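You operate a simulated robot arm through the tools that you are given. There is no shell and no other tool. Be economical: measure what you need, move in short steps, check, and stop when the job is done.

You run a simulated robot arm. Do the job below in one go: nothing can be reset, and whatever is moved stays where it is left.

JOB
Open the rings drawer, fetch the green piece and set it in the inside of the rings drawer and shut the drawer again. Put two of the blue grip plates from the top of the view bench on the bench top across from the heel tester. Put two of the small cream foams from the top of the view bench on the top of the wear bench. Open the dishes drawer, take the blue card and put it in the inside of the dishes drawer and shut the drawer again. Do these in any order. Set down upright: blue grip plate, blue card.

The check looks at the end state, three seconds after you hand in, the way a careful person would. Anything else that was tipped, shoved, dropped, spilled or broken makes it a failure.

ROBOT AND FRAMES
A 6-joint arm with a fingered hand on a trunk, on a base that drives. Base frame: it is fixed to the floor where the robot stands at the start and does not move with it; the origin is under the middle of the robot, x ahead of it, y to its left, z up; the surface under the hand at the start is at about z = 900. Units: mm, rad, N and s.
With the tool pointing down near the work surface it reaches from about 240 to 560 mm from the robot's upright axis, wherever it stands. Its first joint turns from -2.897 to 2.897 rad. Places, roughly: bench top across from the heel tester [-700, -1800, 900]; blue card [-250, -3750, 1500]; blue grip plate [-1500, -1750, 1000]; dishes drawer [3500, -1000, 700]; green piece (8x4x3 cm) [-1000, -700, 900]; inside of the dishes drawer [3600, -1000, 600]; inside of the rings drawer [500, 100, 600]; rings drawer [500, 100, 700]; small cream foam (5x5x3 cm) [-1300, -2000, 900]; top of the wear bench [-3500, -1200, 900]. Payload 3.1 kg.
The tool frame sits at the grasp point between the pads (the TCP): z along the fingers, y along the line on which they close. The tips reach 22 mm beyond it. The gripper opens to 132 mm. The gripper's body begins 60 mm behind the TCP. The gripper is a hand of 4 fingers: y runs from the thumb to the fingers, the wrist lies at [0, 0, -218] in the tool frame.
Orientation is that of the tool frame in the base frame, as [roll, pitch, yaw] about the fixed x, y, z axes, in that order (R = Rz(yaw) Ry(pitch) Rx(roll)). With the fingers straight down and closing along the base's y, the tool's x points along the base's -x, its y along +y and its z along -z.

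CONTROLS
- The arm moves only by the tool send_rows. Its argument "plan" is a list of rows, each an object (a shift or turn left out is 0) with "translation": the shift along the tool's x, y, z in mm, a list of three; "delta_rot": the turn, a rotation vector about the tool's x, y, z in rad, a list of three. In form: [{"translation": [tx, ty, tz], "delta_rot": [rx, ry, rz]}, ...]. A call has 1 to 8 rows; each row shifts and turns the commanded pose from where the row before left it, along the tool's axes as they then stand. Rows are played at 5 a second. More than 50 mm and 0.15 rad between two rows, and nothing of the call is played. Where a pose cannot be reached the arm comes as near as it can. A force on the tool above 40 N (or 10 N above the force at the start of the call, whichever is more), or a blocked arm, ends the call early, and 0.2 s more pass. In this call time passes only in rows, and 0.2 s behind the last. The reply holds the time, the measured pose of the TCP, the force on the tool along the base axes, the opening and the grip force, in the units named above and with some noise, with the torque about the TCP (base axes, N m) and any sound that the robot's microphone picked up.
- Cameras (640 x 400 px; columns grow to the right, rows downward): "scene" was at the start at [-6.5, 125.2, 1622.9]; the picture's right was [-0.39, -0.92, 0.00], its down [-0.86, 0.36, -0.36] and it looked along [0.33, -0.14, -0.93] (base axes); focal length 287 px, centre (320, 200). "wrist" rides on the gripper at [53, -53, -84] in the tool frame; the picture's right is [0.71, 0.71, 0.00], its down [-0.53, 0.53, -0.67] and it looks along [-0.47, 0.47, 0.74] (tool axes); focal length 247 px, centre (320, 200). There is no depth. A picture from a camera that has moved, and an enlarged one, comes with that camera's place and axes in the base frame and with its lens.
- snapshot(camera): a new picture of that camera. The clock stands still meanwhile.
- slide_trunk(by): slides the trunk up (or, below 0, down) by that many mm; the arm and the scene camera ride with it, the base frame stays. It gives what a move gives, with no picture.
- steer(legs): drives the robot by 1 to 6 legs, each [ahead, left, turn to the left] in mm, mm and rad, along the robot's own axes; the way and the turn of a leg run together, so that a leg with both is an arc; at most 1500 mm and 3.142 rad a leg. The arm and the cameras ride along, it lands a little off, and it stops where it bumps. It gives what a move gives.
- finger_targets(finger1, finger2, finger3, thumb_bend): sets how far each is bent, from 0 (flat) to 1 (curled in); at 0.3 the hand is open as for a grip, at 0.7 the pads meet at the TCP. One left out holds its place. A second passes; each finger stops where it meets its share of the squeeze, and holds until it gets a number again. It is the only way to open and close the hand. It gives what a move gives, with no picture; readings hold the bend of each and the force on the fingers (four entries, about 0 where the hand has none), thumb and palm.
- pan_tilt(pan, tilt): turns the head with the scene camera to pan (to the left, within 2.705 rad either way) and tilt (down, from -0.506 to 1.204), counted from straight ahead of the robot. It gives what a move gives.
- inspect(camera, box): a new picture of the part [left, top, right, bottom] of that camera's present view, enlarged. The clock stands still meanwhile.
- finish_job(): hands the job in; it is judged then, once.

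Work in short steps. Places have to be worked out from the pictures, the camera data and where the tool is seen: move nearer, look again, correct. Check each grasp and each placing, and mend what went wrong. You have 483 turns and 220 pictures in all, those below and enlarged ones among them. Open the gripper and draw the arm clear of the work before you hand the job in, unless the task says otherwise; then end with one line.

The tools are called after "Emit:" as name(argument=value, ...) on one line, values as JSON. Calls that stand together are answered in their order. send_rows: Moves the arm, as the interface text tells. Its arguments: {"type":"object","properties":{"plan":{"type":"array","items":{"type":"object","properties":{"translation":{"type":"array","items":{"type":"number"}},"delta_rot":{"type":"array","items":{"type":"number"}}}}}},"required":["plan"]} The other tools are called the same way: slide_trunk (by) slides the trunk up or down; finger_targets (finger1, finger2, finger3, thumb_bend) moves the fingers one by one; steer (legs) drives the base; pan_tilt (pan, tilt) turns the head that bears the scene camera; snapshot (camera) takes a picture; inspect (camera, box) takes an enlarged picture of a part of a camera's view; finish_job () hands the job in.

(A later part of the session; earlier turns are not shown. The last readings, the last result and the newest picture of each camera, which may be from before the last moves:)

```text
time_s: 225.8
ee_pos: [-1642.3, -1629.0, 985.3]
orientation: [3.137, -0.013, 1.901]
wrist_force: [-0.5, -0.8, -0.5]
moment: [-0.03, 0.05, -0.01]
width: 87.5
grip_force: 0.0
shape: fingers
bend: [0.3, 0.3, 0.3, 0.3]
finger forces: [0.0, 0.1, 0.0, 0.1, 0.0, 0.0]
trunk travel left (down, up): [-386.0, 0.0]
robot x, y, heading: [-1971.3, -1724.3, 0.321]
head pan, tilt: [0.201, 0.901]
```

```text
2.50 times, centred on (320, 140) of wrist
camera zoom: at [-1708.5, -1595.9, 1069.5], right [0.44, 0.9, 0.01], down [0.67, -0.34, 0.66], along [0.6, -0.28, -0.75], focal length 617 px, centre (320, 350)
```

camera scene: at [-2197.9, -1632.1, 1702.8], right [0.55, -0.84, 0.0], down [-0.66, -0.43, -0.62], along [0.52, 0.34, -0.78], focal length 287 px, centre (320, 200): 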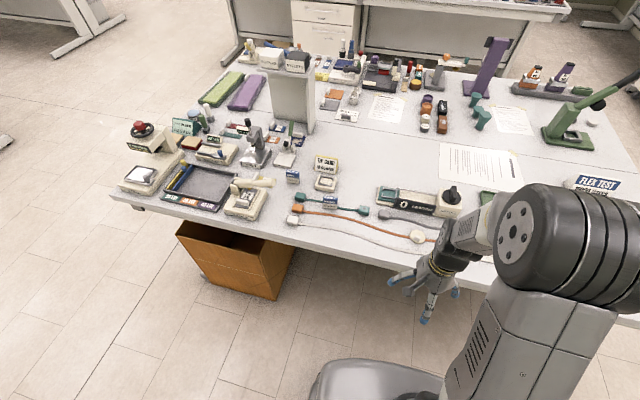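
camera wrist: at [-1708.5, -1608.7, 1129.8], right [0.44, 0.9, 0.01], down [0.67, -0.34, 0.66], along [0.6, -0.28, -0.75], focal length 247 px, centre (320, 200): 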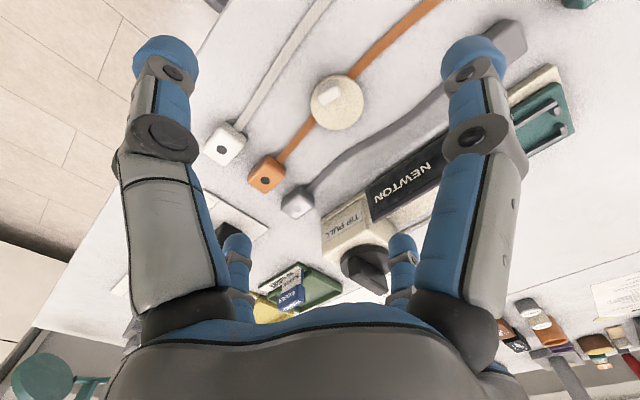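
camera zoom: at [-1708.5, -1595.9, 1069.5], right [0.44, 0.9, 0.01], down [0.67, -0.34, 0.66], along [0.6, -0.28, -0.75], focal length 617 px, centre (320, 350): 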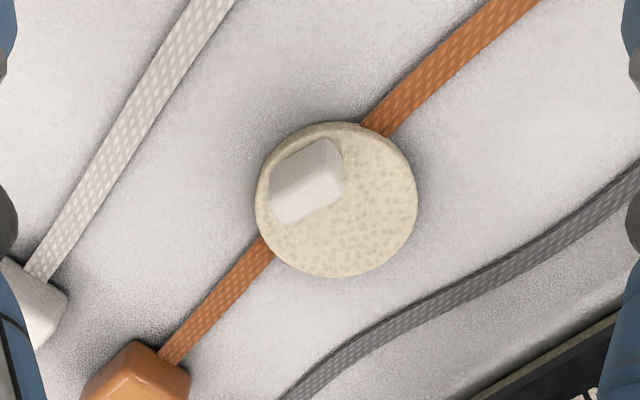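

Knob's thin direction is along my closing axis. Pre-close thumb/finger2, descend to z≈938, pinch.

Emit:
finger_targets(finger2=0.52, thumb_bend=0.52)

Emit:
send_rows(plan=[{"translation": [0, -2, 25]}, {"translation": [0, 0, 15]}, {"translation": [0, 0, 7]}])

Emit:
snapshot(camera="wrist")

```text
time_s: 226.8
ee_pos: [-1641.9, -1627.6, 986.8]
orientation: [3.136, -0.014, 1.901]
wrist_force: [0.1, 0.2, -0.3]
moment: [-0.01, 0.0, 0.02]
width: 66.2
grip_force: 0.1
shape: fingers
bend: [0.3, 0.52, 0.3, 0.52]
finger forces: [0.0, 0.1, 0.0, 0.1, 0.0, 0.0]
trunk travel left (down, up): [-386.0, 0.0]
robot x, y, heading: [-1970.9, -1726.7, 0.33]
head pan, tilt: [0.201, 0.901]
```

```text
time_s: 227.6
ee_pos: [-1642.3, -1629.6, 939.5]
orientation: [3.136, -0.012, 1.901]
wrist_force: [0.3, 0.0, -0.5]
moment: [0.02, 0.0, -0.02]
width: 66.1
grip_force: 0.1
shape: fingers
bend: [0.3, 0.52, 0.3, 0.52]
finger forces: [0.0, 0.0, 0.0, 0.0, 0.1, 0.0]
trunk travel left (down, up): [-386.0, 0.0]
robot x, y, heading: [-1966.7, -1723.4, 0.329]
head pan, tilt: [0.201, 0.901]
```

```text
133 pictures are left
camera wrist: at [-1709.3, -1596.6, 1023.3], right [0.44, 0.9, 0.01], down [0.67, -0.34, 0.66], along [0.6, -0.28, -0.75], focal length 247 px, centre (320, 200)
```

wrist: 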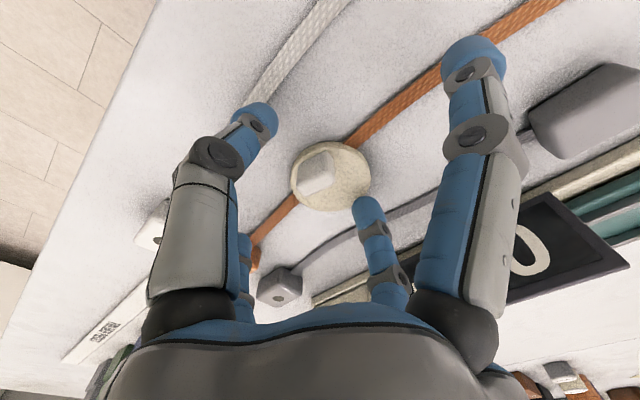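

Emit:
send_rows(plan=[{"translation": [0, 0, 3]}])

Emit:
finger_targets(finger2=0.8, thumb_bend=0.8)

Emit:
snapshot(camera="wrist")

```text
time_s: 228.0
ee_pos: [-1643.5, -1630.1, 936.0]
orientation: [3.135, -0.012, 1.9]
wrist_force: [0.1, 0.5, 0.1]
moment: [0.04, -0.01, -0.03]
width: 66.2
grip_force: 0.3
shape: fingers
bend: [0.3, 0.52, 0.3, 0.52]
finger forces: [0.1, 0.6, 0.0, 0.1, 0.0, 0.1]
trunk travel left (down, up): [-386.0, 0.0]
robot x, y, heading: [-1965.6, -1727.4, 0.326]
head pan, tilt: [0.201, 0.901]
```

```text
time_s: 229.0
ee_pos: [-1643.5, -1629.2, 935.8]
orientation: [3.135, -0.012, 1.9]
wrist_force: [-1.1, -0.9, 1.0]
moment: [0.0, -0.03, 0.0]
width: 57.7
grip_force: 8.8
shape: fingers
bend: [0.3, 0.63, 0.3, 0.73]
finger forces: [0.0, 8.3, 0.0, 0.0, 9.4, 0.0]
trunk travel left (down, up): [-386.0, 0.0]
robot x, y, heading: [-1966.6, -1722.1, 0.323]
head pan, tilt: [0.201, 0.901]
```

```text
132 pictures are left
camera wrist: at [-1709.6, -1596.8, 1020.3], right [0.44, 0.9, 0.01], down [0.67, -0.34, 0.66], along [0.6, -0.28, -0.75], focal length 247 px, centre (320, 200)
```

wrist: 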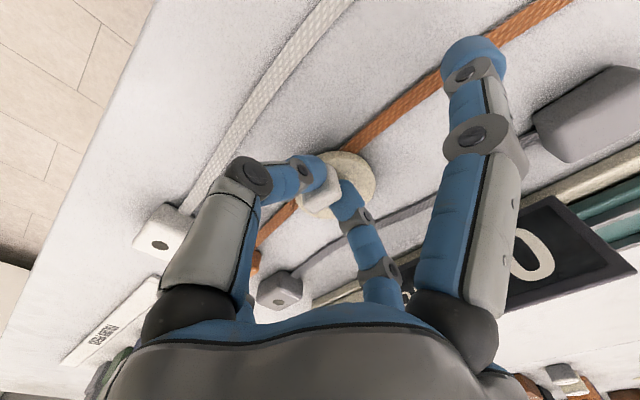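

Pinched at ~9 N. Lift gently in small steps.

Emit:
send_rows(plan=[{"translation": [0, 0, -8]}, {"translation": [0, 0, -12]}, {"translation": [0, 0, -15]}, {"translation": [0, 0, -20]}, {"translation": [0, 0, -20]}, {"translation": [0, 0, -15]}])

Emit:
snapshot(camera="wrist")

```text
time_s: 230.4
ee_pos: [-1644.7, -1630.4, 1026.0]
orientation: [3.135, -0.013, 1.902]
wrist_force: [0.4, -1.2, 0.0]
moment: [0.0, -0.01, 0.0]
width: 57.5
grip_force: 8.5
shape: fingers
bend: [0.3, 0.62, 0.3, 0.75]
finger forces: [0.0, 8.7, 0.1, 0.1, 8.6, 0.0]
trunk travel left (down, up): [-386.0, 0.0]
robot x, y, heading: [-1967.4, -1723.1, 0.331]
head pan, tilt: [0.201, 0.901]
```

```text
131 pictures are left
camera wrist: at [-1710.8, -1598.4, 1110.0], right [0.44, 0.9, 0.01], down [0.67, -0.34, 0.66], along [0.6, -0.28, -0.75], focal length 247 px, centre (320, 200)
```

wrist: 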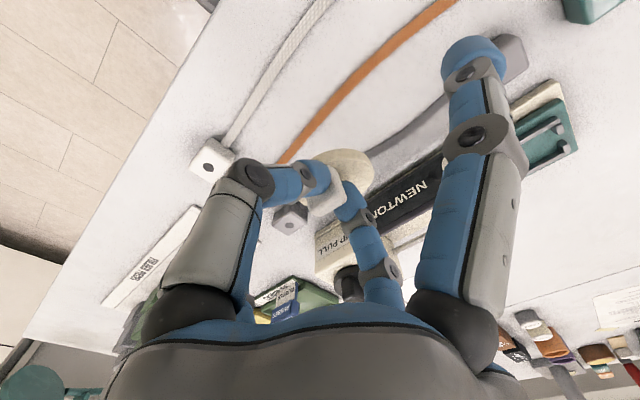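

Held securely. Back off, turn, and return to the wear bench strip.

Emit:
steer(legs=[[-300, 0, 0], [0, 0, 3.14], [0, -900, 0], [0, -850, 0]])

Emit:
pan_tilt(pan=0.0, tilt=0.9)

Emit:
snapshot(camera="scene")

```text
time_s: 248.2
ee_pos: [-3091.7, -218.3, 1025.7]
orientation: [3.139, -0.013, -1.276]
wrist_force: [0.3, 0.5, -0.2]
moment: [0.01, 0.03, 0.03]
width: 57.5
grip_force: 8.3
shape: fingers
bend: [0.3, 0.62, 0.3, 0.75]
finger forces: [0.0, 8.3, 0.1, 0.1, 8.2, 0.1]
trunk travel left (down, up): [-386.0, 0.0]
robot x, y, heading: [-2761.0, -134.8, -2.85]
head pan, tilt: [0.201, 0.901]
```

```text
time_s: 248.9
ee_pos: [-3090.7, -219.4, 1025.7]
orientation: [3.137, -0.011, -1.275]
wrist_force: [-0.4, -0.8, -1.0]
moment: [-0.02, -0.01, -0.03]
width: 57.5
grip_force: 8.7
shape: fingers
bend: [0.3, 0.62, 0.3, 0.75]
finger forces: [0.0, 8.3, 0.0, 0.0, 8.1, 0.0]
trunk travel left (down, up): [-386.0, 0.0]
robot x, y, heading: [-2763.7, -133.6, -2.853]
head pan, tilt: [0.0, 0.901]
```

```text
130 pictures are left
camera scene: at [-2732.8, -282.1, 1702.8], right [-0.29, 0.96, 0.0], down [0.75, 0.23, -0.62], along [-0.59, -0.18, -0.78], focal length 287 px, centre (320, 200)
```

scene: 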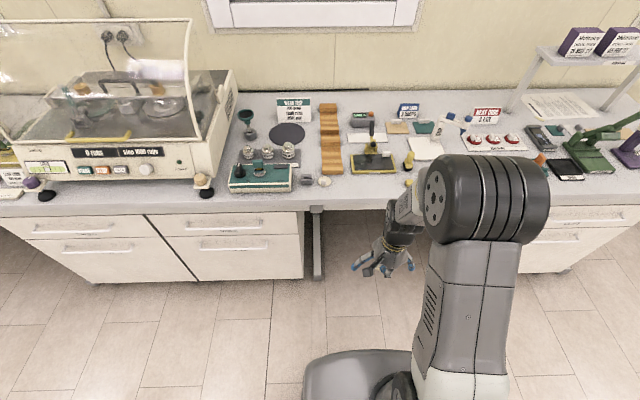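

Target spot (u≈-3367, v≈790) is free, right of the first foam. Straighten and approach.

Emit:
steer(legs=[[0, 0, 0.041], [360, -8, 0]])

Emit:
snapshot(camera="wrist")

```text
time_s: 251.6
ee_pos: [-3425.5, -340.9, 1026.0]
orientation: [3.136, -0.013, -1.233]
wrist_force: [0.1, 0.2, -0.5]
moment: [0.0, 0.01, 0.0]
width: 57.3
grip_force: 8.0
shape: fingers
bend: [0.3, 0.62, 0.3, 0.75]
finger forces: [0.0, 8.3, 0.1, 0.0, 8.2, 0.0]
trunk travel left (down, up): [-386.0, 0.0]
robot x, y, heading: [-3101.4, -245.3, -2.804]
head pan, tilt: [0.0, 0.901]
```

```text
129 pictures are left
camera wrist: at [-3356.3, -372.2, 1109.7], right [-0.43, -0.9, 0.01], down [-0.67, 0.33, 0.66], along [-0.6, 0.28, -0.75], focal length 247 px, centre (320, 200)
```

wrist: 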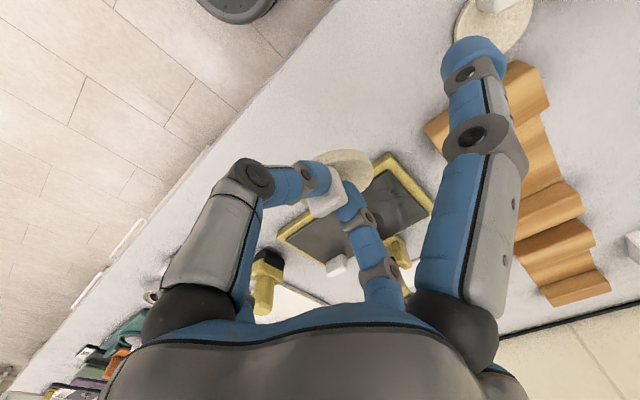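

Good clearance to the mat. Lower slowly.

Emit:
send_rows(plan=[{"translation": [0, 0, 15]}, {"translation": [0, 0, 15]}, {"translation": [0, 0, 15]}, {"translation": [0, 0, 15]}, {"translation": [0, 0, 12]}, {"translation": [0, 0, 8]}])

Emit:
send_rows(plan=[{"translation": [0, 0, 4]}, {"translation": [0, 0, 3]}, {"translation": [0, 0, 3]}])

Emit:
snapshot(camera="wrist")

```text
time_s: 253.0
ee_pos: [-3426.1, -341.2, 946.1]
orientation: [3.134, -0.013, -1.232]
wrist_force: [0.6, -0.4, 0.8]
moment: [0.0, 0.0, 0.03]
width: 57.6
grip_force: 8.5
shape: fingers
bend: [0.3, 0.62, 0.3, 0.76]
finger forces: [0.0, 8.4, 0.1, 0.0, 8.7, 0.1]
trunk travel left (down, up): [-386.0, 0.0]
robot x, y, heading: [-3100.2, -245.2, -2.807]
head pan, tilt: [0.0, 0.901]
```

```text
time_s: 253.8
ee_pos: [-3425.3, -342.6, 936.8]
orientation: [3.137, -0.013, -1.233]
wrist_force: [1.1, 1.5, 1.7]
moment: [-0.01, 0.05, 0.01]
width: 57.2
grip_force: 9.3
shape: fingers
bend: [0.3, 0.62, 0.3, 0.75]
finger forces: [0.0, 8.0, 0.1, 0.0, 10.5, 0.0]
trunk travel left (down, up): [-386.0, 0.0]
robot x, y, heading: [-3103.9, -245.0, -2.804]
head pan, tilt: [0.0, 0.901]
```

```text
128 pictures are left
camera wrist: at [-3356.1, -372.5, 1020.2], right [-0.43, -0.9, 0.01], down [-0.67, 0.33, 0.66], along [-0.6, 0.28, -0.75], focal length 247 px, centre (320, 200)
```

wrist: 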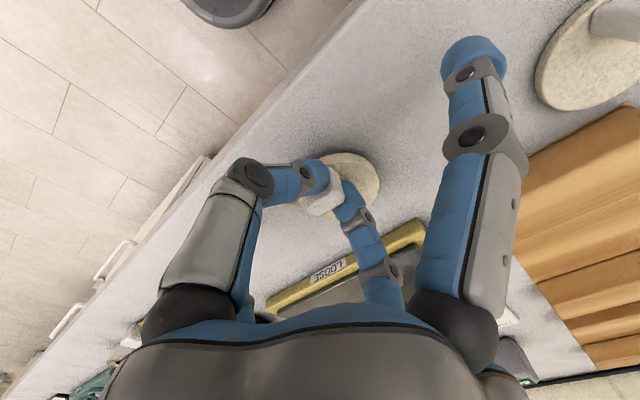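

Slight contact force; the disc touches. Lower 2 mm more and open gently.

Emit:
send_rows(plan=[{"translation": [0, 0, 2]}])

Emit:
finger_targets(finger2=0.5, thumb_bend=0.5)

Emit:
send_rows(plan=[{"translation": [0, 0, -15]}, {"translation": [0, 0, -30]}, {"translation": [0, 0, -30]}, {"translation": [0, 0, -30]}])

Emit:
snapshot(camera="wrist")

```text
time_s: 254.2
ee_pos: [-3426.4, -343.7, 934.2]
orientation: [3.136, -0.013, -1.232]
wrist_force: [1.1, 1.3, 1.5]
moment: [0.01, 0.07, -0.01]
width: 57.5
grip_force: 8.9
shape: fingers
bend: [0.3, 0.73, 0.3, 0.74]
finger forces: [0.0, 8.8, 0.0, 0.1, 9.5, 0.0]
trunk travel left (down, up): [-386.0, 0.0]
robot x, y, heading: [-3102.1, -243.6, -2.808]
head pan, tilt: [0.0, 0.901]
```

```text
time_s: 255.2
ee_pos: [-3424.6, -342.2, 933.9]
orientation: [3.134, -0.012, -1.23]
wrist_force: [2.8, 0.5, 5.9]
moment: [-0.02, 0.11, -0.04]
width: 67.5
grip_force: 3.4
shape: fingers
bend: [0.3, 0.55, 0.3, 0.5]
finger forces: [0.0, 6.7, 0.0, 0.0, 0.0, 0.1]
trunk travel left (down, up): [-386.0, 0.0]
robot x, y, heading: [-3102.9, -244.4, -2.807]
head pan, tilt: [0.0, 0.901]
```

```text
time_s: 256.2
ee_pos: [-3422.6, -339.4, 1040.7]
orientation: [3.136, -0.011, -1.234]
wrist_force: [-0.1, 0.6, 0.8]
moment: [0.02, 0.0, -0.03]
width: 67.8
grip_force: 0.0
shape: fingers
bend: [0.3, 0.5, 0.3, 0.5]
finger forces: [0.0, 0.1, 0.0, 0.0, 0.0, 0.0]
trunk travel left (down, up): [-386.0, 0.0]
robot x, y, heading: [-3105.4, -249.1, -2.806]
head pan, tilt: [0.0, 0.901]
```

```text
127 pictures are left
camera wrist: at [-3355.0, -371.1, 1124.6], right [-0.43, -0.9, 0.01], down [-0.67, 0.33, 0.66], along [-0.6, 0.28, -0.75], focal length 247 px, centre (320, 200)
```

wrist: 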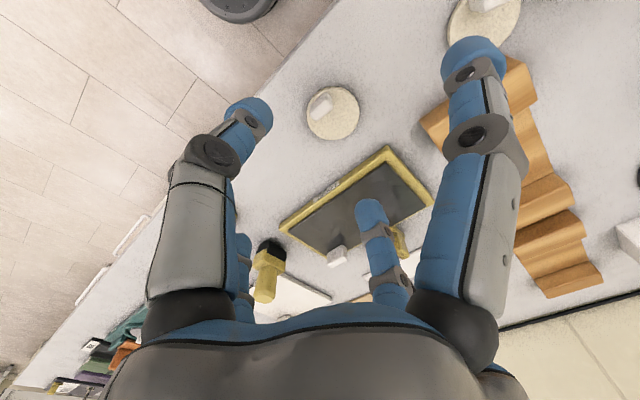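

Both foams sit properly on the wear bench. Now return to the view bench for the blue grip plates (RIBBED and SMOOTH).

Emit:
finger_targets(finger2=0.3, thumb_bend=0.3)

Emit:
steer(legs=[[-330, 0, 0], [0, 0, 3.1], [0, -720, 0], [0, -700, 0]])

Emit:
pan_tilt(pan=0.3, tilt=0.9)

Emit:
snapshot(camera="scene")

```text
time_s: 257.2
ee_pos: [-3425.1, -340.1, 1041.5]
orientation: [3.138, -0.012, -1.233]
wrist_force: [-0.1, -0.8, 0.1]
moment: [0.02, 0.0, 0.03]
width: 87.5
grip_force: 0.0
shape: fingers
bend: [0.3, 0.3, 0.3, 0.3]
finger forces: [0.0, 0.0, 0.0, 0.1, 0.1, 0.1]
trunk travel left (down, up): [-386.0, 0.0]
robot x, y, heading: [-3100.9, -244.2, -2.807]
head pan, tilt: [0.0, 0.901]
```

```text
time_s: 273.6
ee_pos: [-2072.2, -1427.7, 1039.9]
orientation: [3.137, -0.011, 1.848]
wrist_force: [-0.6, 0.4, -0.6]
moment: [-0.01, 0.04, 0.03]
width: 87.3
grip_force: 0.0
shape: fingers
bend: [0.3, 0.3, 0.3, 0.3]
finger forces: [0.0, 0.1, 0.1, 0.0, 0.1, 0.0]
trunk travel left (down, up): [-386.0, 0.0]
robot x, y, heading: [-2399.6, -1509.3, 0.269]
head pan, tilt: [0.0, 0.901]
```

```text
time_s: 274.4
ee_pos: [-2073.5, -1427.2, 1040.2]
orientation: [3.137, -0.012, 1.848]
wrist_force: [0.4, 0.4, -0.1]
moment: [0.02, 0.0, -0.04]
width: 87.2
grip_force: 0.1
shape: fingers
bend: [0.3, 0.3, 0.3, 0.3]
finger forces: [0.0, 0.0, 0.0, 0.1, 0.0, 0.0]
trunk travel left (down, up): [-386.0, 0.0]
robot x, y, heading: [-2400.5, -1503.6, 0.276]
head pan, tilt: [0.3, 0.901]
```

```text
126 pictures are left
camera scene: at [-2434.2, -1338.2, 1702.8], right [0.54, -0.84, 0.0], down [-0.66, -0.43, -0.62], along [0.52, 0.34, -0.78], focal length 287 px, centre (320, 200)
```

scene: 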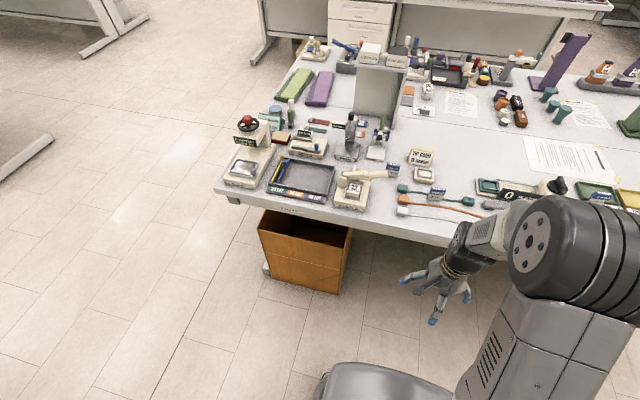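

Emit:
steer(legs=[[0, 0, 0.053], [330, -25, 0]])

Emit:
pan_tilt(pan=0.1, tilt=0.9)

Emit:
inspect(camera="scene", box=[180, 100, 420, 250])

Emit:
snapshot(camera="wrist")

```text
time_s: 277.0
ee_pos: [-1756.5, -1324.7, 1040.0]
orientation: [3.137, -0.013, 1.906]
wrist_force: [-0.5, -0.2, -0.2]
moment: [0.0, 0.01, -0.01]
width: 87.5
grip_force: 0.0
shape: fingers
bend: [0.3, 0.3, 0.3, 0.3]
finger forces: [0.0, 0.0, 0.0, 0.0, 0.0, 0.0]
trunk travel left (down, up): [-386.0, 0.0]
robot x, y, heading: [-2081.1, -1422.3, 0.334]
head pan, tilt: [0.3, 0.901]
```

```text
time_s: 277.7
ee_pos: [-1756.3, -1326.0, 1040.5]
orientation: [3.136, -0.014, 1.908]
wrist_force: [0.4, -0.2, 0.4]
moment: [0.03, 0.0, 0.0]
width: 87.8
grip_force: 0.0
shape: fingers
bend: [0.3, 0.3, 0.3, 0.3]
finger forces: [0.0, 0.0, 0.0, 0.0, 0.0, 0.0]
trunk travel left (down, up): [-386.0, 0.0]
robot x, y, heading: [-2082.2, -1422.7, 0.329]
head pan, tilt: [0.099, 0.901]
```

```text
2.67 times, centred on (300, 175) of scene
camera zoom: at [-2115.6, -1269.9, 1702.8], right [0.42, -0.91, 0.0], down [-0.71, -0.33, -0.62], along [0.56, 0.26, -0.78], focal length 765 px, centre (373, 267)
```

zoom: 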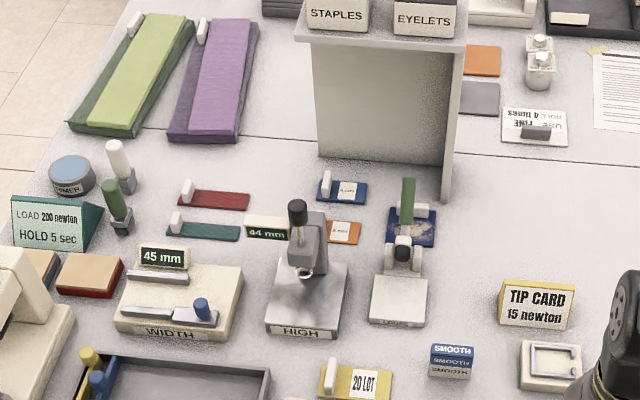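

```text
124 pictures are left
camera wrist: at [-1823.8, -1292.7, 1124.0], right [0.43, 0.9, 0.01], down [0.67, -0.33, 0.66], along [0.6, -0.28, -0.75], focal length 247 px, centre (320, 200)
```

wrist: 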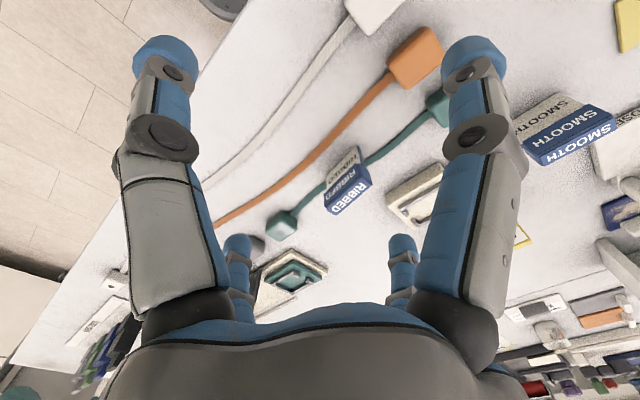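

Emit:
inspect(camera="wrist", box=[290, 120, 410, 240])

Emit:
inspect(camera="wrist", box=[490, 60, 640, 180])

Emit:
inspect(camera="scene", box=[310, 210, 390, 260])

```text
3.33 times, centred on (350, 180) of wrist
camera zoom: at [-1823.8, -1292.7, 1124.0], right [0.43, 0.9, 0.01], down [0.67, -0.33, 0.66], along [0.6, -0.28, -0.75], focal length 823 px, centre (220, 267)
```

zoom: 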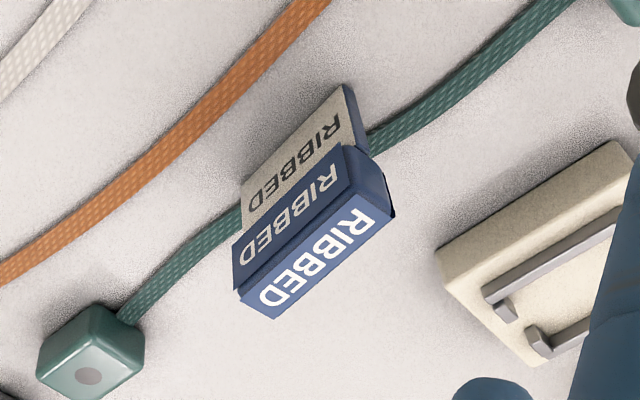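

```text
3.33 times, centred on (565, 120) of wrist
camera zoom: at [-1823.8, -1292.7, 1124.0], right [0.43, 0.9, 0.01], down [0.67, -0.33, 0.66], along [0.6, -0.28, -0.75], focal length 823 px, centre (-497, 467)
```

zoom: 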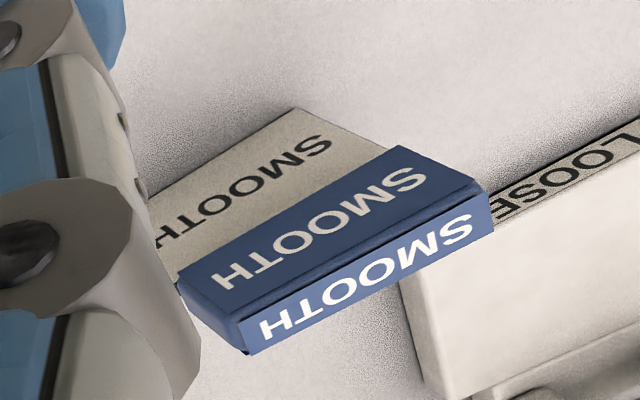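

```text
8.00 times, centred on (350, 235) of scene
camera zoom: at [-2115.6, -1269.9, 1702.8], right [0.42, -0.91, 0.0], down [-0.71, -0.33, -0.62], along [0.56, 0.26, -0.78], focal length 2295 px, centre (80, -80)
```

zoom: 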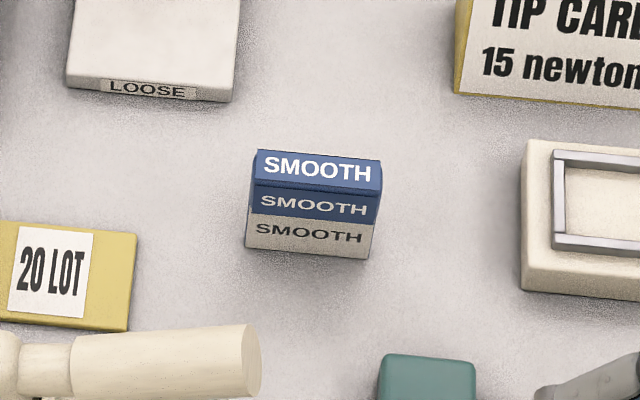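

The plates are upright slabs (~48×15×60 mm) with a blue grip cap on top, thin direction along my closing axis. I go above RIBBED (u≈-2024, v≈-711).

Emit:
finger_targets(finger2=0.5, thumb_bend=0.5)

Emit:
send_rows(plan=[{"translation": [-13, 34, 0]}, {"translation": [-13, 33, 10]}, {"translation": [0, 0, 20]}])

Emit:
snapshot(camera="wrist")

```text
time_s: 278.7
ee_pos: [-1756.6, -1324.2, 1040.5]
orientation: [3.135, -0.013, 1.908]
wrist_force: [0.2, 0.2, 0.3]
moment: [0.01, 0.03, 0.02]
width: 67.7
grip_force: 0.0
shape: fingers
bend: [0.3, 0.5, 0.3, 0.5]
finger forces: [0.1, 0.0, 0.0, 0.1, 0.1, 0.1]
trunk travel left (down, up): [-386.0, 0.0]
robot x, y, heading: [-2081.0, -1419.6, 0.333]
head pan, tilt: [0.099, 0.901]
```

```text
time_s: 279.5
ee_pos: [-1685.1, -1326.2, 1010.6]
orientation: [3.137, -0.01, 1.907]
wrist_force: [-0.7, 0.4, -0.6]
moment: [0.01, 0.03, 0.02]
width: 68.1
grip_force: 0.0
shape: fingers
bend: [0.3, 0.5, 0.3, 0.5]
finger forces: [0.0, 0.1, 0.0, 0.1, 0.0, 0.0]
trunk travel left (down, up): [-386.0, 0.0]
robot x, y, heading: [-2079.5, -1423.0, 0.336]
head pan, tilt: [0.099, 0.901]
```

```text
120 pictures are left
camera wrist: at [-1751.4, -1294.1, 1093.5], right [0.43, 0.9, 0.01], down [0.67, -0.33, 0.66], along [0.6, -0.28, -0.75], focal length 247 px, centre (320, 200)
```

wrist: 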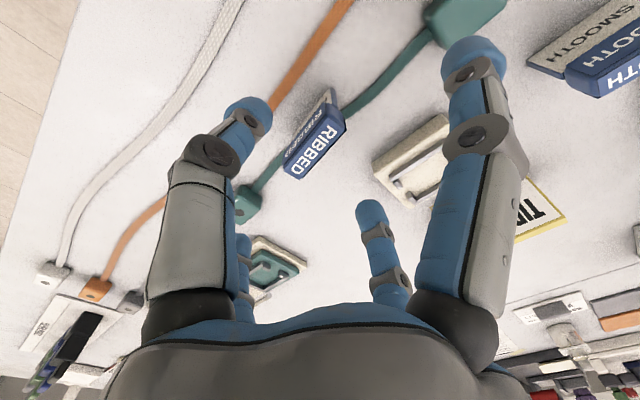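

Cap top is right under the TCP at z≈962. Descend 60 mm and pinch.

Emit:
send_rows(plan=[{"translation": [0, 0, 30]}, {"translation": [0, 0, 20]}, {"translation": [0, 0, 10]}])

Emit:
finger_targets(finger2=0.8, thumb_bend=0.8)

Emit:
snapshot(camera="wrist")

```text
time_s: 280.3
ee_pos: [-1684.4, -1324.4, 950.8]
orientation: [3.134, -0.013, 1.908]
wrist_force: [0.1, -0.2, 0.4]
moment: [0.02, -0.02, -0.01]
width: 67.8
grip_force: 0.0
shape: fingers
bend: [0.3, 0.5, 0.3, 0.5]
finger forces: [0.0, 0.0, 0.0, 0.0, 0.0, 0.0]
trunk travel left (down, up): [-386.0, 0.0]
robot x, y, heading: [-2080.8, -1418.5, 0.336]
head pan, tilt: [0.099, 0.901]
```

```text
time_s: 281.3
ee_pos: [-1684.6, -1325.4, 951.3]
orientation: [3.136, -0.011, 1.909]
wrist_force: [0.0, 0.5, -0.9]
moment: [0.03, -0.01, -0.01]
width: 57.6
grip_force: 7.3
shape: fingers
bend: [0.3, 0.64, 0.3, 0.76]
finger forces: [0.1, 6.2, 0.0, 0.0, 8.1, 0.1]
trunk travel left (down, up): [-386.0, 0.0]
robot x, y, heading: [-2077.5, -1421.6, 0.334]
head pan, tilt: [0.099, 0.901]
```

```text
119 pictures are left
camera wrist: at [-1751.3, -1293.6, 1034.3], right [0.43, 0.9, 0.01], down [0.67, -0.33, 0.66], along [0.6, -0.28, -0.75], focal length 247 px, centre (320, 200)
```

wrist: 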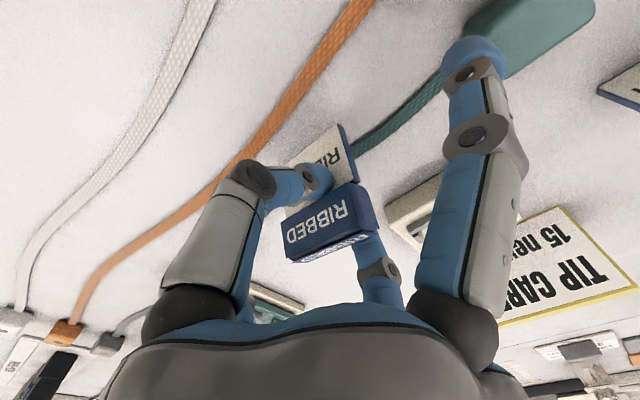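

Pinched (6–8 N). Lift slowly and check.

Emit:
send_rows(plan=[{"translation": [0, 0, -5]}, {"translation": [0, 0, -10]}, {"translation": [0, 0, -15]}, {"translation": [0, 0, -15]}, {"translation": [0, 0, -15]}, {"translation": [0, 0, -15]}])

Emit:
snapshot(camera="wrist")

Emit:
snapshot(camera="scene")

```text
time_s: 282.7
ee_pos: [-1685.3, -1327.9, 1026.1]
orientation: [3.136, -0.012, 1.908]
wrist_force: [0.2, 0.5, -0.8]
moment: [0.01, 0.01, 0.02]
width: 57.4
grip_force: 7.3
shape: fingers
bend: [0.3, 0.64, 0.3, 0.76]
finger forces: [0.0, 6.3, 0.0, 0.1, 8.1, 0.1]
trunk travel left (down, up): [-386.0, 0.0]
robot x, y, heading: [-2080.3, -1421.2, 0.334]
head pan, tilt: [0.099, 0.901]
```

```text
118 pictures are left
camera wrist: at [-1752.1, -1295.6, 1109.4], right [0.43, 0.9, 0.01], down [0.67, -0.33, 0.66], along [0.6, -0.28, -0.75], focal length 247 px, centre (320, 200)
```

wrist: 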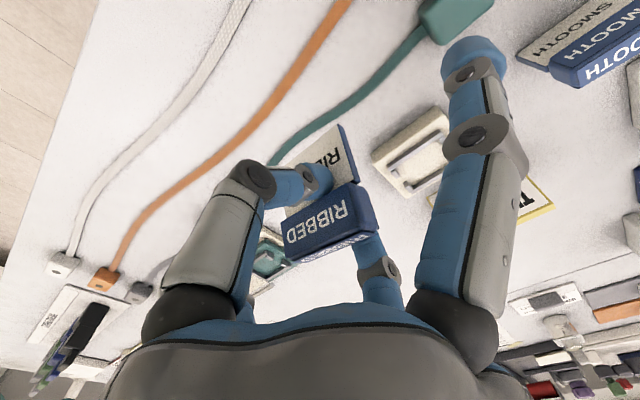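

```text
117 pictures are left
camera scene: at [-2115.9, -1270.1, 1702.8], right [0.42, -0.91, 0.0], down [-0.71, -0.33, -0.62], along [0.56, 0.26, -0.78], focal length 287 px, centre (320, 200)
```

scene: 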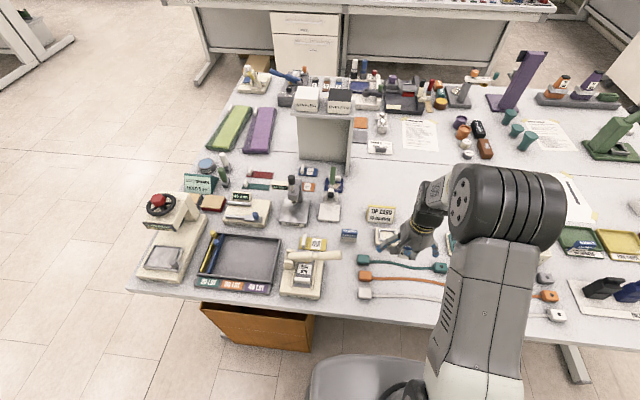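

RIBBED is held, nothing else moved. Retract, back off and drive around the island's end toward the heel-tester corner.

Emit:
send_rows(plan=[{"translation": [0, -20, -5]}, {"translation": [0, -25, -5]}, {"translation": [0, -25, -5]}])

Emit:
steer(legs=[[-280, 0, 0], [0, -840, 0], [0, -840, 0], [0, 0, 1.566]])

Emit:
pan_tilt(pan=-0.6, tilt=0.6)

Emit:
snapshot(camera="scene")

```text
time_s: 283.5
ee_pos: [-1752.3, -1350.8, 1041.6]
orientation: [3.135, -0.011, 1.908]
wrist_force: [0.3, 0.4, -0.7]
moment: [0.03, -0.01, 0.02]
width: 57.3
grip_force: 7.7
shape: fingers
bend: [0.3, 0.64, 0.3, 0.76]
finger forces: [0.0, 6.3, 0.0, 0.0, 8.1, 0.1]
trunk travel left (down, up): [-386.0, 0.0]
robot x, y, heading: [-2083.0, -1422.8, 0.334]
head pan, tilt: [0.099, 0.901]
```

```text
time_s: 297.6
ee_pos: [-1843.7, -2785.3, 1040.7]
orientation: [3.136, -0.014, -2.765]
wrist_force: [0.3, 0.5, -1.8]
moment: [0.02, 0.0, 0.01]
width: 57.3
grip_force: 7.0
shape: fingers
bend: [0.3, 0.64, 0.3, 0.76]
finger forces: [0.0, 6.1, 0.0, 0.2, 7.9, 0.0]
trunk travel left (down, up): [-386.0, 0.0]
robot x, y, heading: [-1762.1, -3112.5, 1.943]
head pan, tilt: [0.099, 0.901]
```

```text
time_s: 298.6
ee_pos: [-1843.9, -2784.3, 1040.7]
orientation: [3.137, -0.012, -2.765]
wrist_force: [-0.1, 0.6, -0.7]
moment: [0.02, 0.02, -0.03]
width: 57.4
grip_force: 6.9
shape: fingers
bend: [0.3, 0.64, 0.3, 0.76]
finger forces: [0.0, 6.2, 0.0, 0.0, 7.9, 0.0]
trunk travel left (down, up): [-386.0, 0.0]
robot x, y, heading: [-1760.8, -3110.2, 1.944]
head pan, tilt: [-0.6, 0.6]
```

```text
116 pictures are left
camera scene: at [-1854.3, -3135.7, 1727.5], right [0.97, -0.23, 0.0], down [-0.13, -0.55, -0.82], along [0.19, 0.8, -0.57], focal length 287 px, centre (320, 200)
```

scene: 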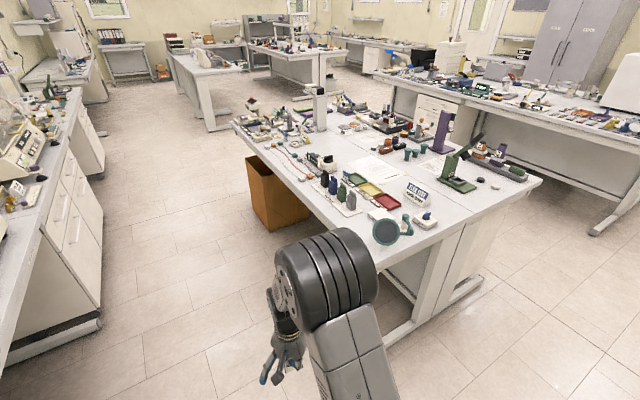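

Straighten and slide right along the end of the island toward the free area near the heel tester.

Emit:
steer(legs=[[0, 0, -0.047], [0, -700, 0], [0, -700, 0]])

Emit:
pan_tilt(pan=0.0, tilt=0.9)

Emit:
snapshot(camera="scene")

```text
time_s: 306.4
ee_pos: [-490.6, -2323.4, 1041.8]
orientation: [3.136, -0.013, -2.8]
wrist_force: [0.2, 0.1, -1.1]
moment: [0.03, 0.04, -0.02]
width: 57.5
grip_force: 6.8
shape: fingers
bend: [0.3, 0.64, 0.3, 0.76]
finger forces: [0.0, 6.2, 0.0, 0.0, 7.9, 0.0]
trunk travel left (down, up): [-386.0, 0.0]
robot x, y, heading: [-420.0, -2652.4, 1.908]
head pan, tilt: [-0.6, 0.6]
```

```text
time_s: 307.4
ee_pos: [-491.8, -2323.9, 1041.3]
orientation: [3.137, -0.012, -2.8]
wrist_force: [0.4, 0.1, -0.2]
moment: [-0.05, 0.02, 0.04]
width: 57.7
grip_force: 7.2
shape: fingers
bend: [0.3, 0.64, 0.3, 0.76]
finger forces: [0.0, 6.2, 0.0, 0.0, 7.9, 0.1]
trunk travel left (down, up): [-386.0, 0.0]
robot x, y, heading: [-420.3, -2652.2, 1.907]
head pan, tilt: [0.0, 0.901]
```

```text
115 pictures are left
camera scene: at [-562.2, -2686.5, 1702.8], right [0.94, 0.33, 0.0], down [0.26, -0.74, -0.62], along [-0.2, 0.59, -0.78], focal length 287 px, centre (320, 200)
```

scene: 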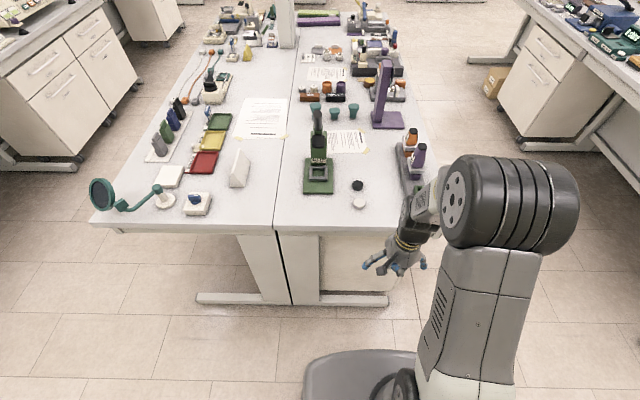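

Spot is clear: I'll put plates at u≈-1205, v≈-1515 and -1595, between the green machine, paper and gauge rack. Drive up to the end of the bench.

Emit:
steer(legs=[[0, 0, -0.01], [326, -5, 0]])

Emit:
send_rows(plan=[{"translation": [0, 40, 0]}, {"translation": [0, 40, 0]}, {"translation": [0, 40, 0]}, {"translation": [0, 40, 0]}, {"translation": [0, 35, 0]}])

Emit:
snapshot(camera="wrist")

Emit:
snapshot(camera="scene")

```text
time_s: 309.9
ee_pos: [-577.3, -2050.1, 1043.3]
orientation: [3.134, -0.012, -2.811]
wrist_force: [0.6, 0.2, -1.0]
moment: [-0.01, 0.0, -0.04]
width: 57.4
grip_force: 6.8
shape: fingers
bend: [0.3, 0.64, 0.3, 0.76]
finger forces: [0.1, 6.2, 0.0, 0.1, 7.9, 0.1]
trunk travel left (down, up): [-386.0, 0.0]
robot x, y, heading: [-507.9, -2376.9, 1.895]
head pan, tilt: [0.0, 0.901]
stopped in leg 2: the robot was blocked; the commanded pose is now the measured one
```

```text
time_s: 311.1
ee_pos: [-641.8, -1860.6, 1042.2]
orientation: [3.139, -0.011, -2.814]
wrist_force: [0.2, 0.6, -0.8]
moment: [-0.03, 0.03, -0.02]
width: 57.4
grip_force: 6.7
shape: fingers
bend: [0.3, 0.64, 0.3, 0.76]
finger forces: [0.1, 6.1, 0.0, 0.0, 7.6, 0.0]
trunk travel left (down, up): [-386.0, 0.0]
robot x, y, heading: [-508.4, -2376.9, 1.898]
head pan, tilt: [0.0, 0.901]
```

```text
114 pictures are left
camera wrist: at [-672.7, -1928.3, 1125.6], right [-0.9, 0.44, 0.01], down [0.34, 0.67, 0.66], along [0.29, 0.6, -0.75], focal length 247 px, centre (320, 200)
```

wrist: 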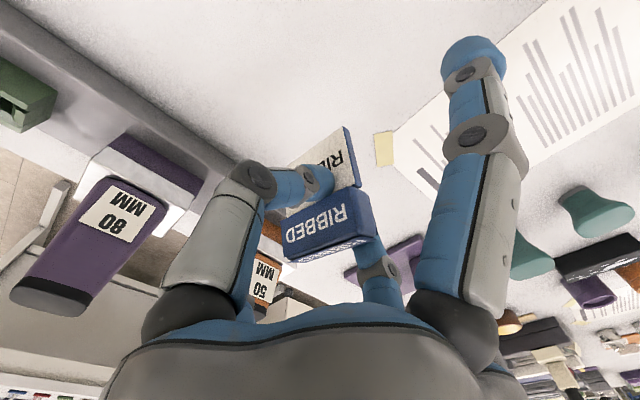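

```text
113 pictures are left
camera scene: at [-653.1, -2408.8, 1702.7], right [0.95, 0.32, 0.0], down [0.25, -0.74, -0.62], along [-0.2, 0.59, -0.78], focal length 287 px, centre (320, 200)
```

scene: 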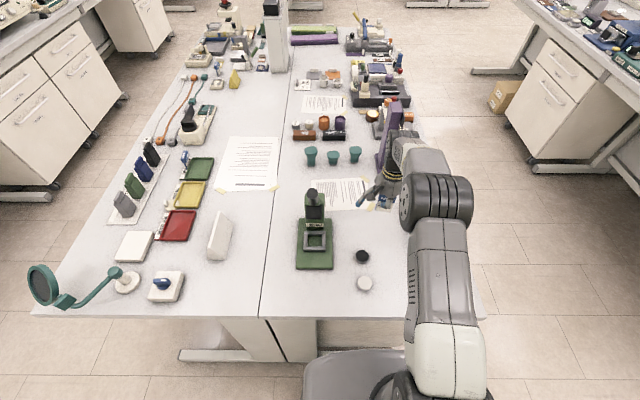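

Blocked slightly early by the bench foot, but the arm reaches (u=-1210, v=-1552), a clear spot. Lower the plate.

Emit:
send_rows(plan=[{"translation": [0, 0, 20]}, {"translation": [0, 0, 20]}, {"translation": [0, 0, 20]}, {"translation": [0, 0, 15]}, {"translation": [0, 0, 8]}])

Emit:
inspect(camera="scene", box=[300, 130, 460, 250])

Emit:
snapshot(camera="wrist")

```text
time_s: 312.2
ee_pos: [-642.1, -1861.8, 959.0]
orientation: [3.134, -0.013, -2.814]
wrist_force: [0.9, 0.9, -1.3]
moment: [0.0, 0.01, 0.01]
width: 57.6
grip_force: 6.3
shape: fingers
bend: [0.3, 0.64, 0.3, 0.77]
finger forces: [0.0, 6.1, 0.1, 0.0, 7.7, 0.0]
trunk travel left (down, up): [-386.0, 0.0]
robot x, y, heading: [-513.9, -2377.5, 1.894]
head pan, tilt: [0.0, 0.901]
```

```text
3.33 times, centred on (380, 190) of scene
camera zoom: at [-652.6, -2410.0, 1702.8], right [0.95, 0.32, 0.0], down [0.25, -0.74, -0.62], along [-0.2, 0.59, -0.78], focal length 956 px, centre (120, 233)
```

zoom: 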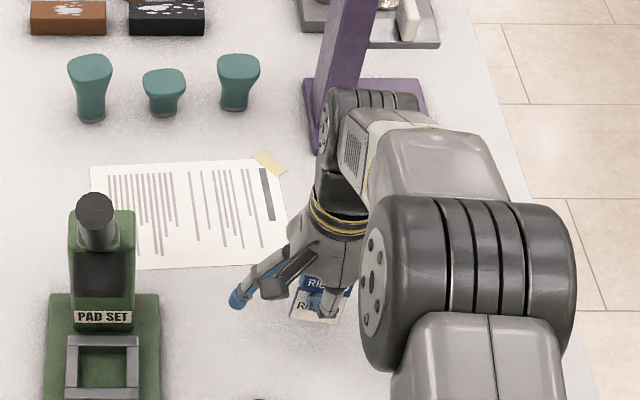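

```text
111 pictures are left
camera wrist: at [-673.1, -1928.7, 1042.4], right [-0.9, 0.44, 0.01], down [0.34, 0.67, 0.67], along [0.28, 0.6, -0.75], focal length 247 px, centre (320, 200)
```

wrist: 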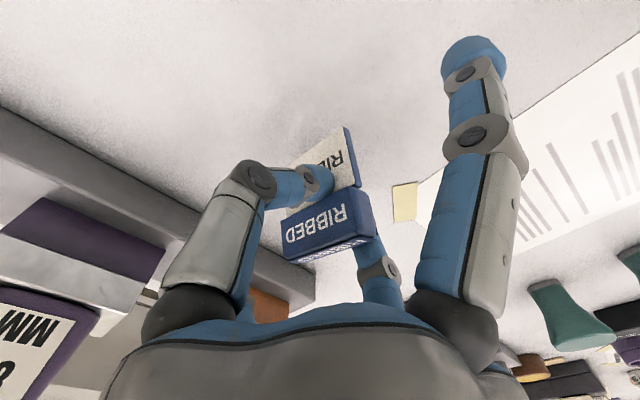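

Emit:
send_rows(plan=[{"translation": [0, 0, 4]}, {"translation": [0, 0, 3]}, {"translation": [0, 0, 3]}])

```text
time_s: 313.1
ee_pos: [-642.0, -1862.3, 948.7]
orientation: [3.136, -0.012, -2.814]
wrist_force: [0.5, -0.6, -1.4]
moment: [-0.03, -0.01, -0.01]
width: 57.7
grip_force: 6.9
shape: fingers
bend: [0.3, 0.64, 0.3, 0.77]
finger forces: [0.0, 6.1, 0.1, 0.0, 7.7, 0.0]
trunk travel left (down, up): [-386.0, 0.0]
robot x, y, heading: [-512.5, -2376.7, 1.897]
head pan, tilt: [0.0, 0.901]
```

No contact yet; continue in 2 mm steps.

Emit:
send_rows(plan=[{"translation": [0, 0, 2]}, {"translation": [0, 0, 2]}, {"translation": [0, 0, 1]}])

Emit:
snapshot(camera="wrist")

```text
time_s: 313.9
ee_pos: [-642.1, -1862.1, 945.2]
orientation: [3.135, -0.011, -2.814]
wrist_force: [0.5, -0.2, -0.5]
moment: [-0.04, -0.01, 0.01]
width: 57.3
grip_force: 7.2
shape: fingers
bend: [0.3, 0.64, 0.3, 0.77]
finger forces: [0.0, 6.3, 0.0, 0.0, 8.0, 0.0]
trunk travel left (down, up): [-386.0, 0.0]
robot x, y, heading: [-509.6, -2380.2, 1.892]
head pan, tilt: [0.0, 0.901]
```

```text
110 pictures are left
camera wrist: at [-672.4, -1929.6, 1027.4], right [-0.9, 0.44, 0.01], down [0.34, 0.67, 0.66], along [0.28, 0.6, -0.75], focal length 247 px, centre (320, 200)
```

wrist: 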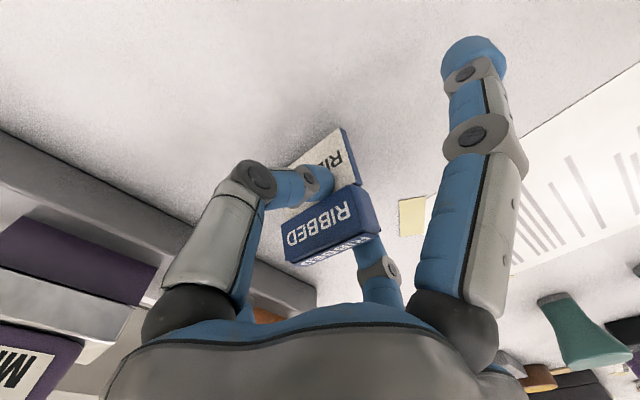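

The plate begins to touch and settle. 2 mm more.

Emit:
send_rows(plan=[{"translation": [0, 0, 2]}])

Emit:
inspect(camera="wrist", box=[240, 110, 420, 280])

```text
time_s: 314.2
ee_pos: [-640.8, -1864.2, 941.6]
orientation: [3.135, -0.011, -2.812]
wrist_force: [-0.5, 0.1, 0.1]
moment: [-0.01, -0.02, -0.01]
width: 57.6
grip_force: 7.7
shape: fingers
bend: [0.3, 0.64, 0.3, 0.77]
finger forces: [0.1, 6.2, 0.1, 0.0, 8.1, 0.0]
trunk travel left (down, up): [-386.0, 0.0]
robot x, y, heading: [-510.8, -2380.4, 1.893]
head pan, tilt: [0.0, 0.901]
```

```text
2.35 times, centred on (330, 195) of wrist
camera zoom: at [-672.3, -1929.9, 1025.5], right [-0.9, 0.44, 0.01], down [0.34, 0.67, 0.66], along [0.28, 0.6, -0.75], focal length 581 px, centre (296, 212)
```

zoom: 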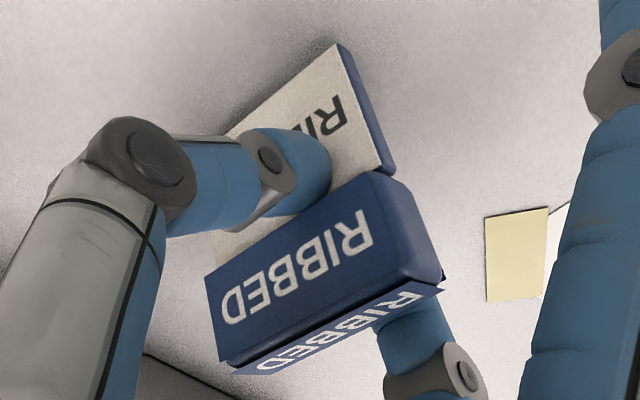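

The plate hangs tilted about 22° (top leaning forward) in the grip. I'll raise a bit and tilt the hand by -0.38 rad to bring the plate upright before setting down.

Emit:
send_rows(plan=[{"translation": [0, 0, -15]}, {"translation": [0, 0, -10]}, {"delta_rot": [-0.13, 0, 0]}, {"delta_rot": [-0.13, 0, 0]}, {"delta_rot": [-0.12, 0, 0]}])

Emit:
inspect(camera="wrist", box=[240, 110, 420, 280])

Emit:
inspect(camera="scene", box=[340, 170, 440, 250])

```text
time_s: 315.4
ee_pos: [-641.1, -1862.1, 967.1]
orientation: [2.755, -0.013, -2.813]
wrist_force: [-0.7, 0.5, -0.6]
moment: [-0.02, 0.0, -0.03]
width: 57.9
grip_force: 7.1
shape: fingers
bend: [0.3, 0.64, 0.3, 0.77]
finger forces: [0.0, 5.8, 0.0, 0.0, 7.8, 0.1]
trunk travel left (down, up): [-386.0, 0.0]
robot x, y, heading: [-511.2, -2381.6, 1.893]
head pan, tilt: [0.0, 0.901]
```

```text
2.35 times, centred on (330, 195) of wrist
camera zoom: at [-663.2, -1956.0, 1024.7], right [-0.88, 0.39, 0.28], down [0.43, 0.4, 0.81], along [0.21, 0.83, -0.52], focal length 581 px, centre (296, 212)
```

zoom: 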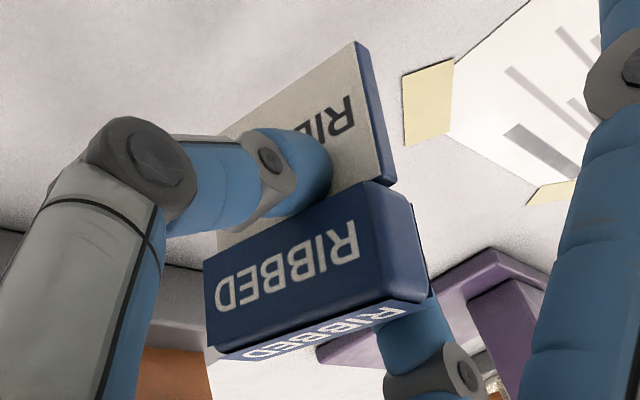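

```text
5.00 times, centred on (390, 210) of scene
camera zoom: at [-652.5, -2410.4, 1702.8], right [0.95, 0.32, 0.0], down [0.25, -0.74, -0.62], along [-0.2, 0.59, -0.78], focal length 1434 px, centre (-30, 150)
```

zoom: 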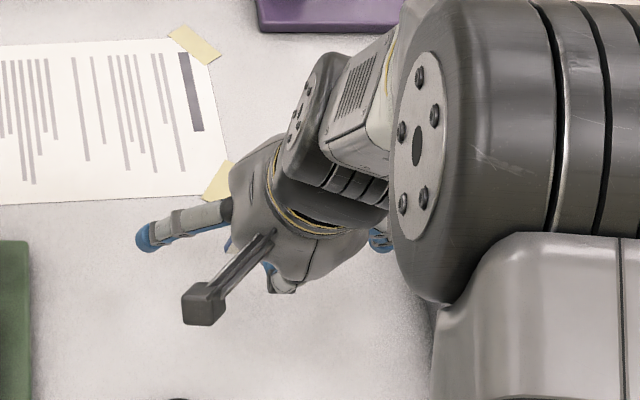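

Emit:
inspect(camera="wrist", box=[290, 115, 390, 225])

```text
3.64 times, centred on (340, 170) of wrist
camera zoom: at [-663.2, -1956.0, 1024.7], right [-0.88, 0.39, 0.28], down [0.43, 0.4, 0.81], along [0.21, 0.83, -0.52], focal length 898 px, centre (247, 309)
```

zoom: 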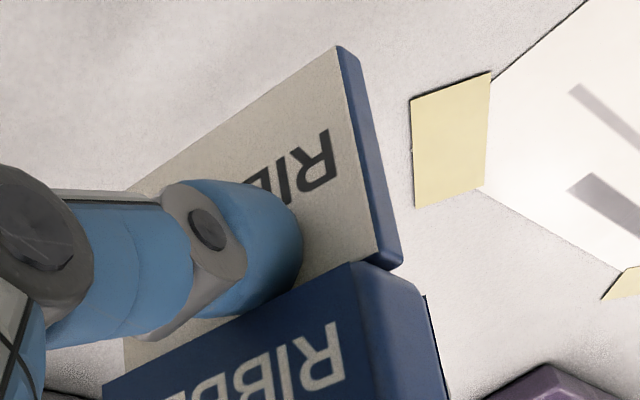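

More careful fit gives an in-hand tilt of ~10°, so I turn the hand back by 0.2 rad, then lower to contact (expected TCP z≈945).

Emit:
send_rows(plan=[{"delta_rot": [0.1, 0, 0]}, {"delta_rot": [0.1, 0, 0]}])

Emit:
inspect(camera="wrist", box=[270, 115, 390, 245])

```text
time_s: 316.1
ee_pos: [-641.7, -1862.9, 967.4]
orientation: [2.958, -0.014, -2.812]
wrist_force: [0.3, 0.1, -0.2]
moment: [-0.04, 0.01, -0.01]
width: 57.5
grip_force: 7.0
shape: fingers
bend: [0.3, 0.64, 0.3, 0.77]
finger forces: [0.0, 5.8, 0.0, 0.0, 7.6, 0.0]
trunk travel left (down, up): [-386.0, 0.0]
robot x, y, heading: [-511.7, -2376.3, 1.899]
head pan, tilt: [0.0, 0.901]
```

```text
3.08 times, centred on (330, 180) of wrist
camera zoom: at [-667.9, -1942.9, 1039.5], right [-0.89, 0.43, 0.14], down [0.38, 0.55, 0.75], along [0.25, 0.72, -0.65], focal length 760 px, centre (289, 262)
```

zoom: 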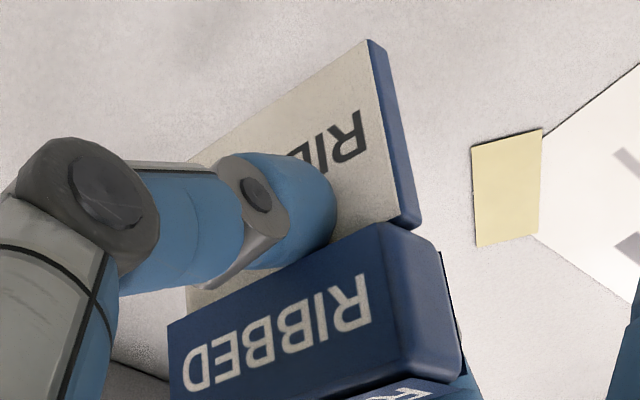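

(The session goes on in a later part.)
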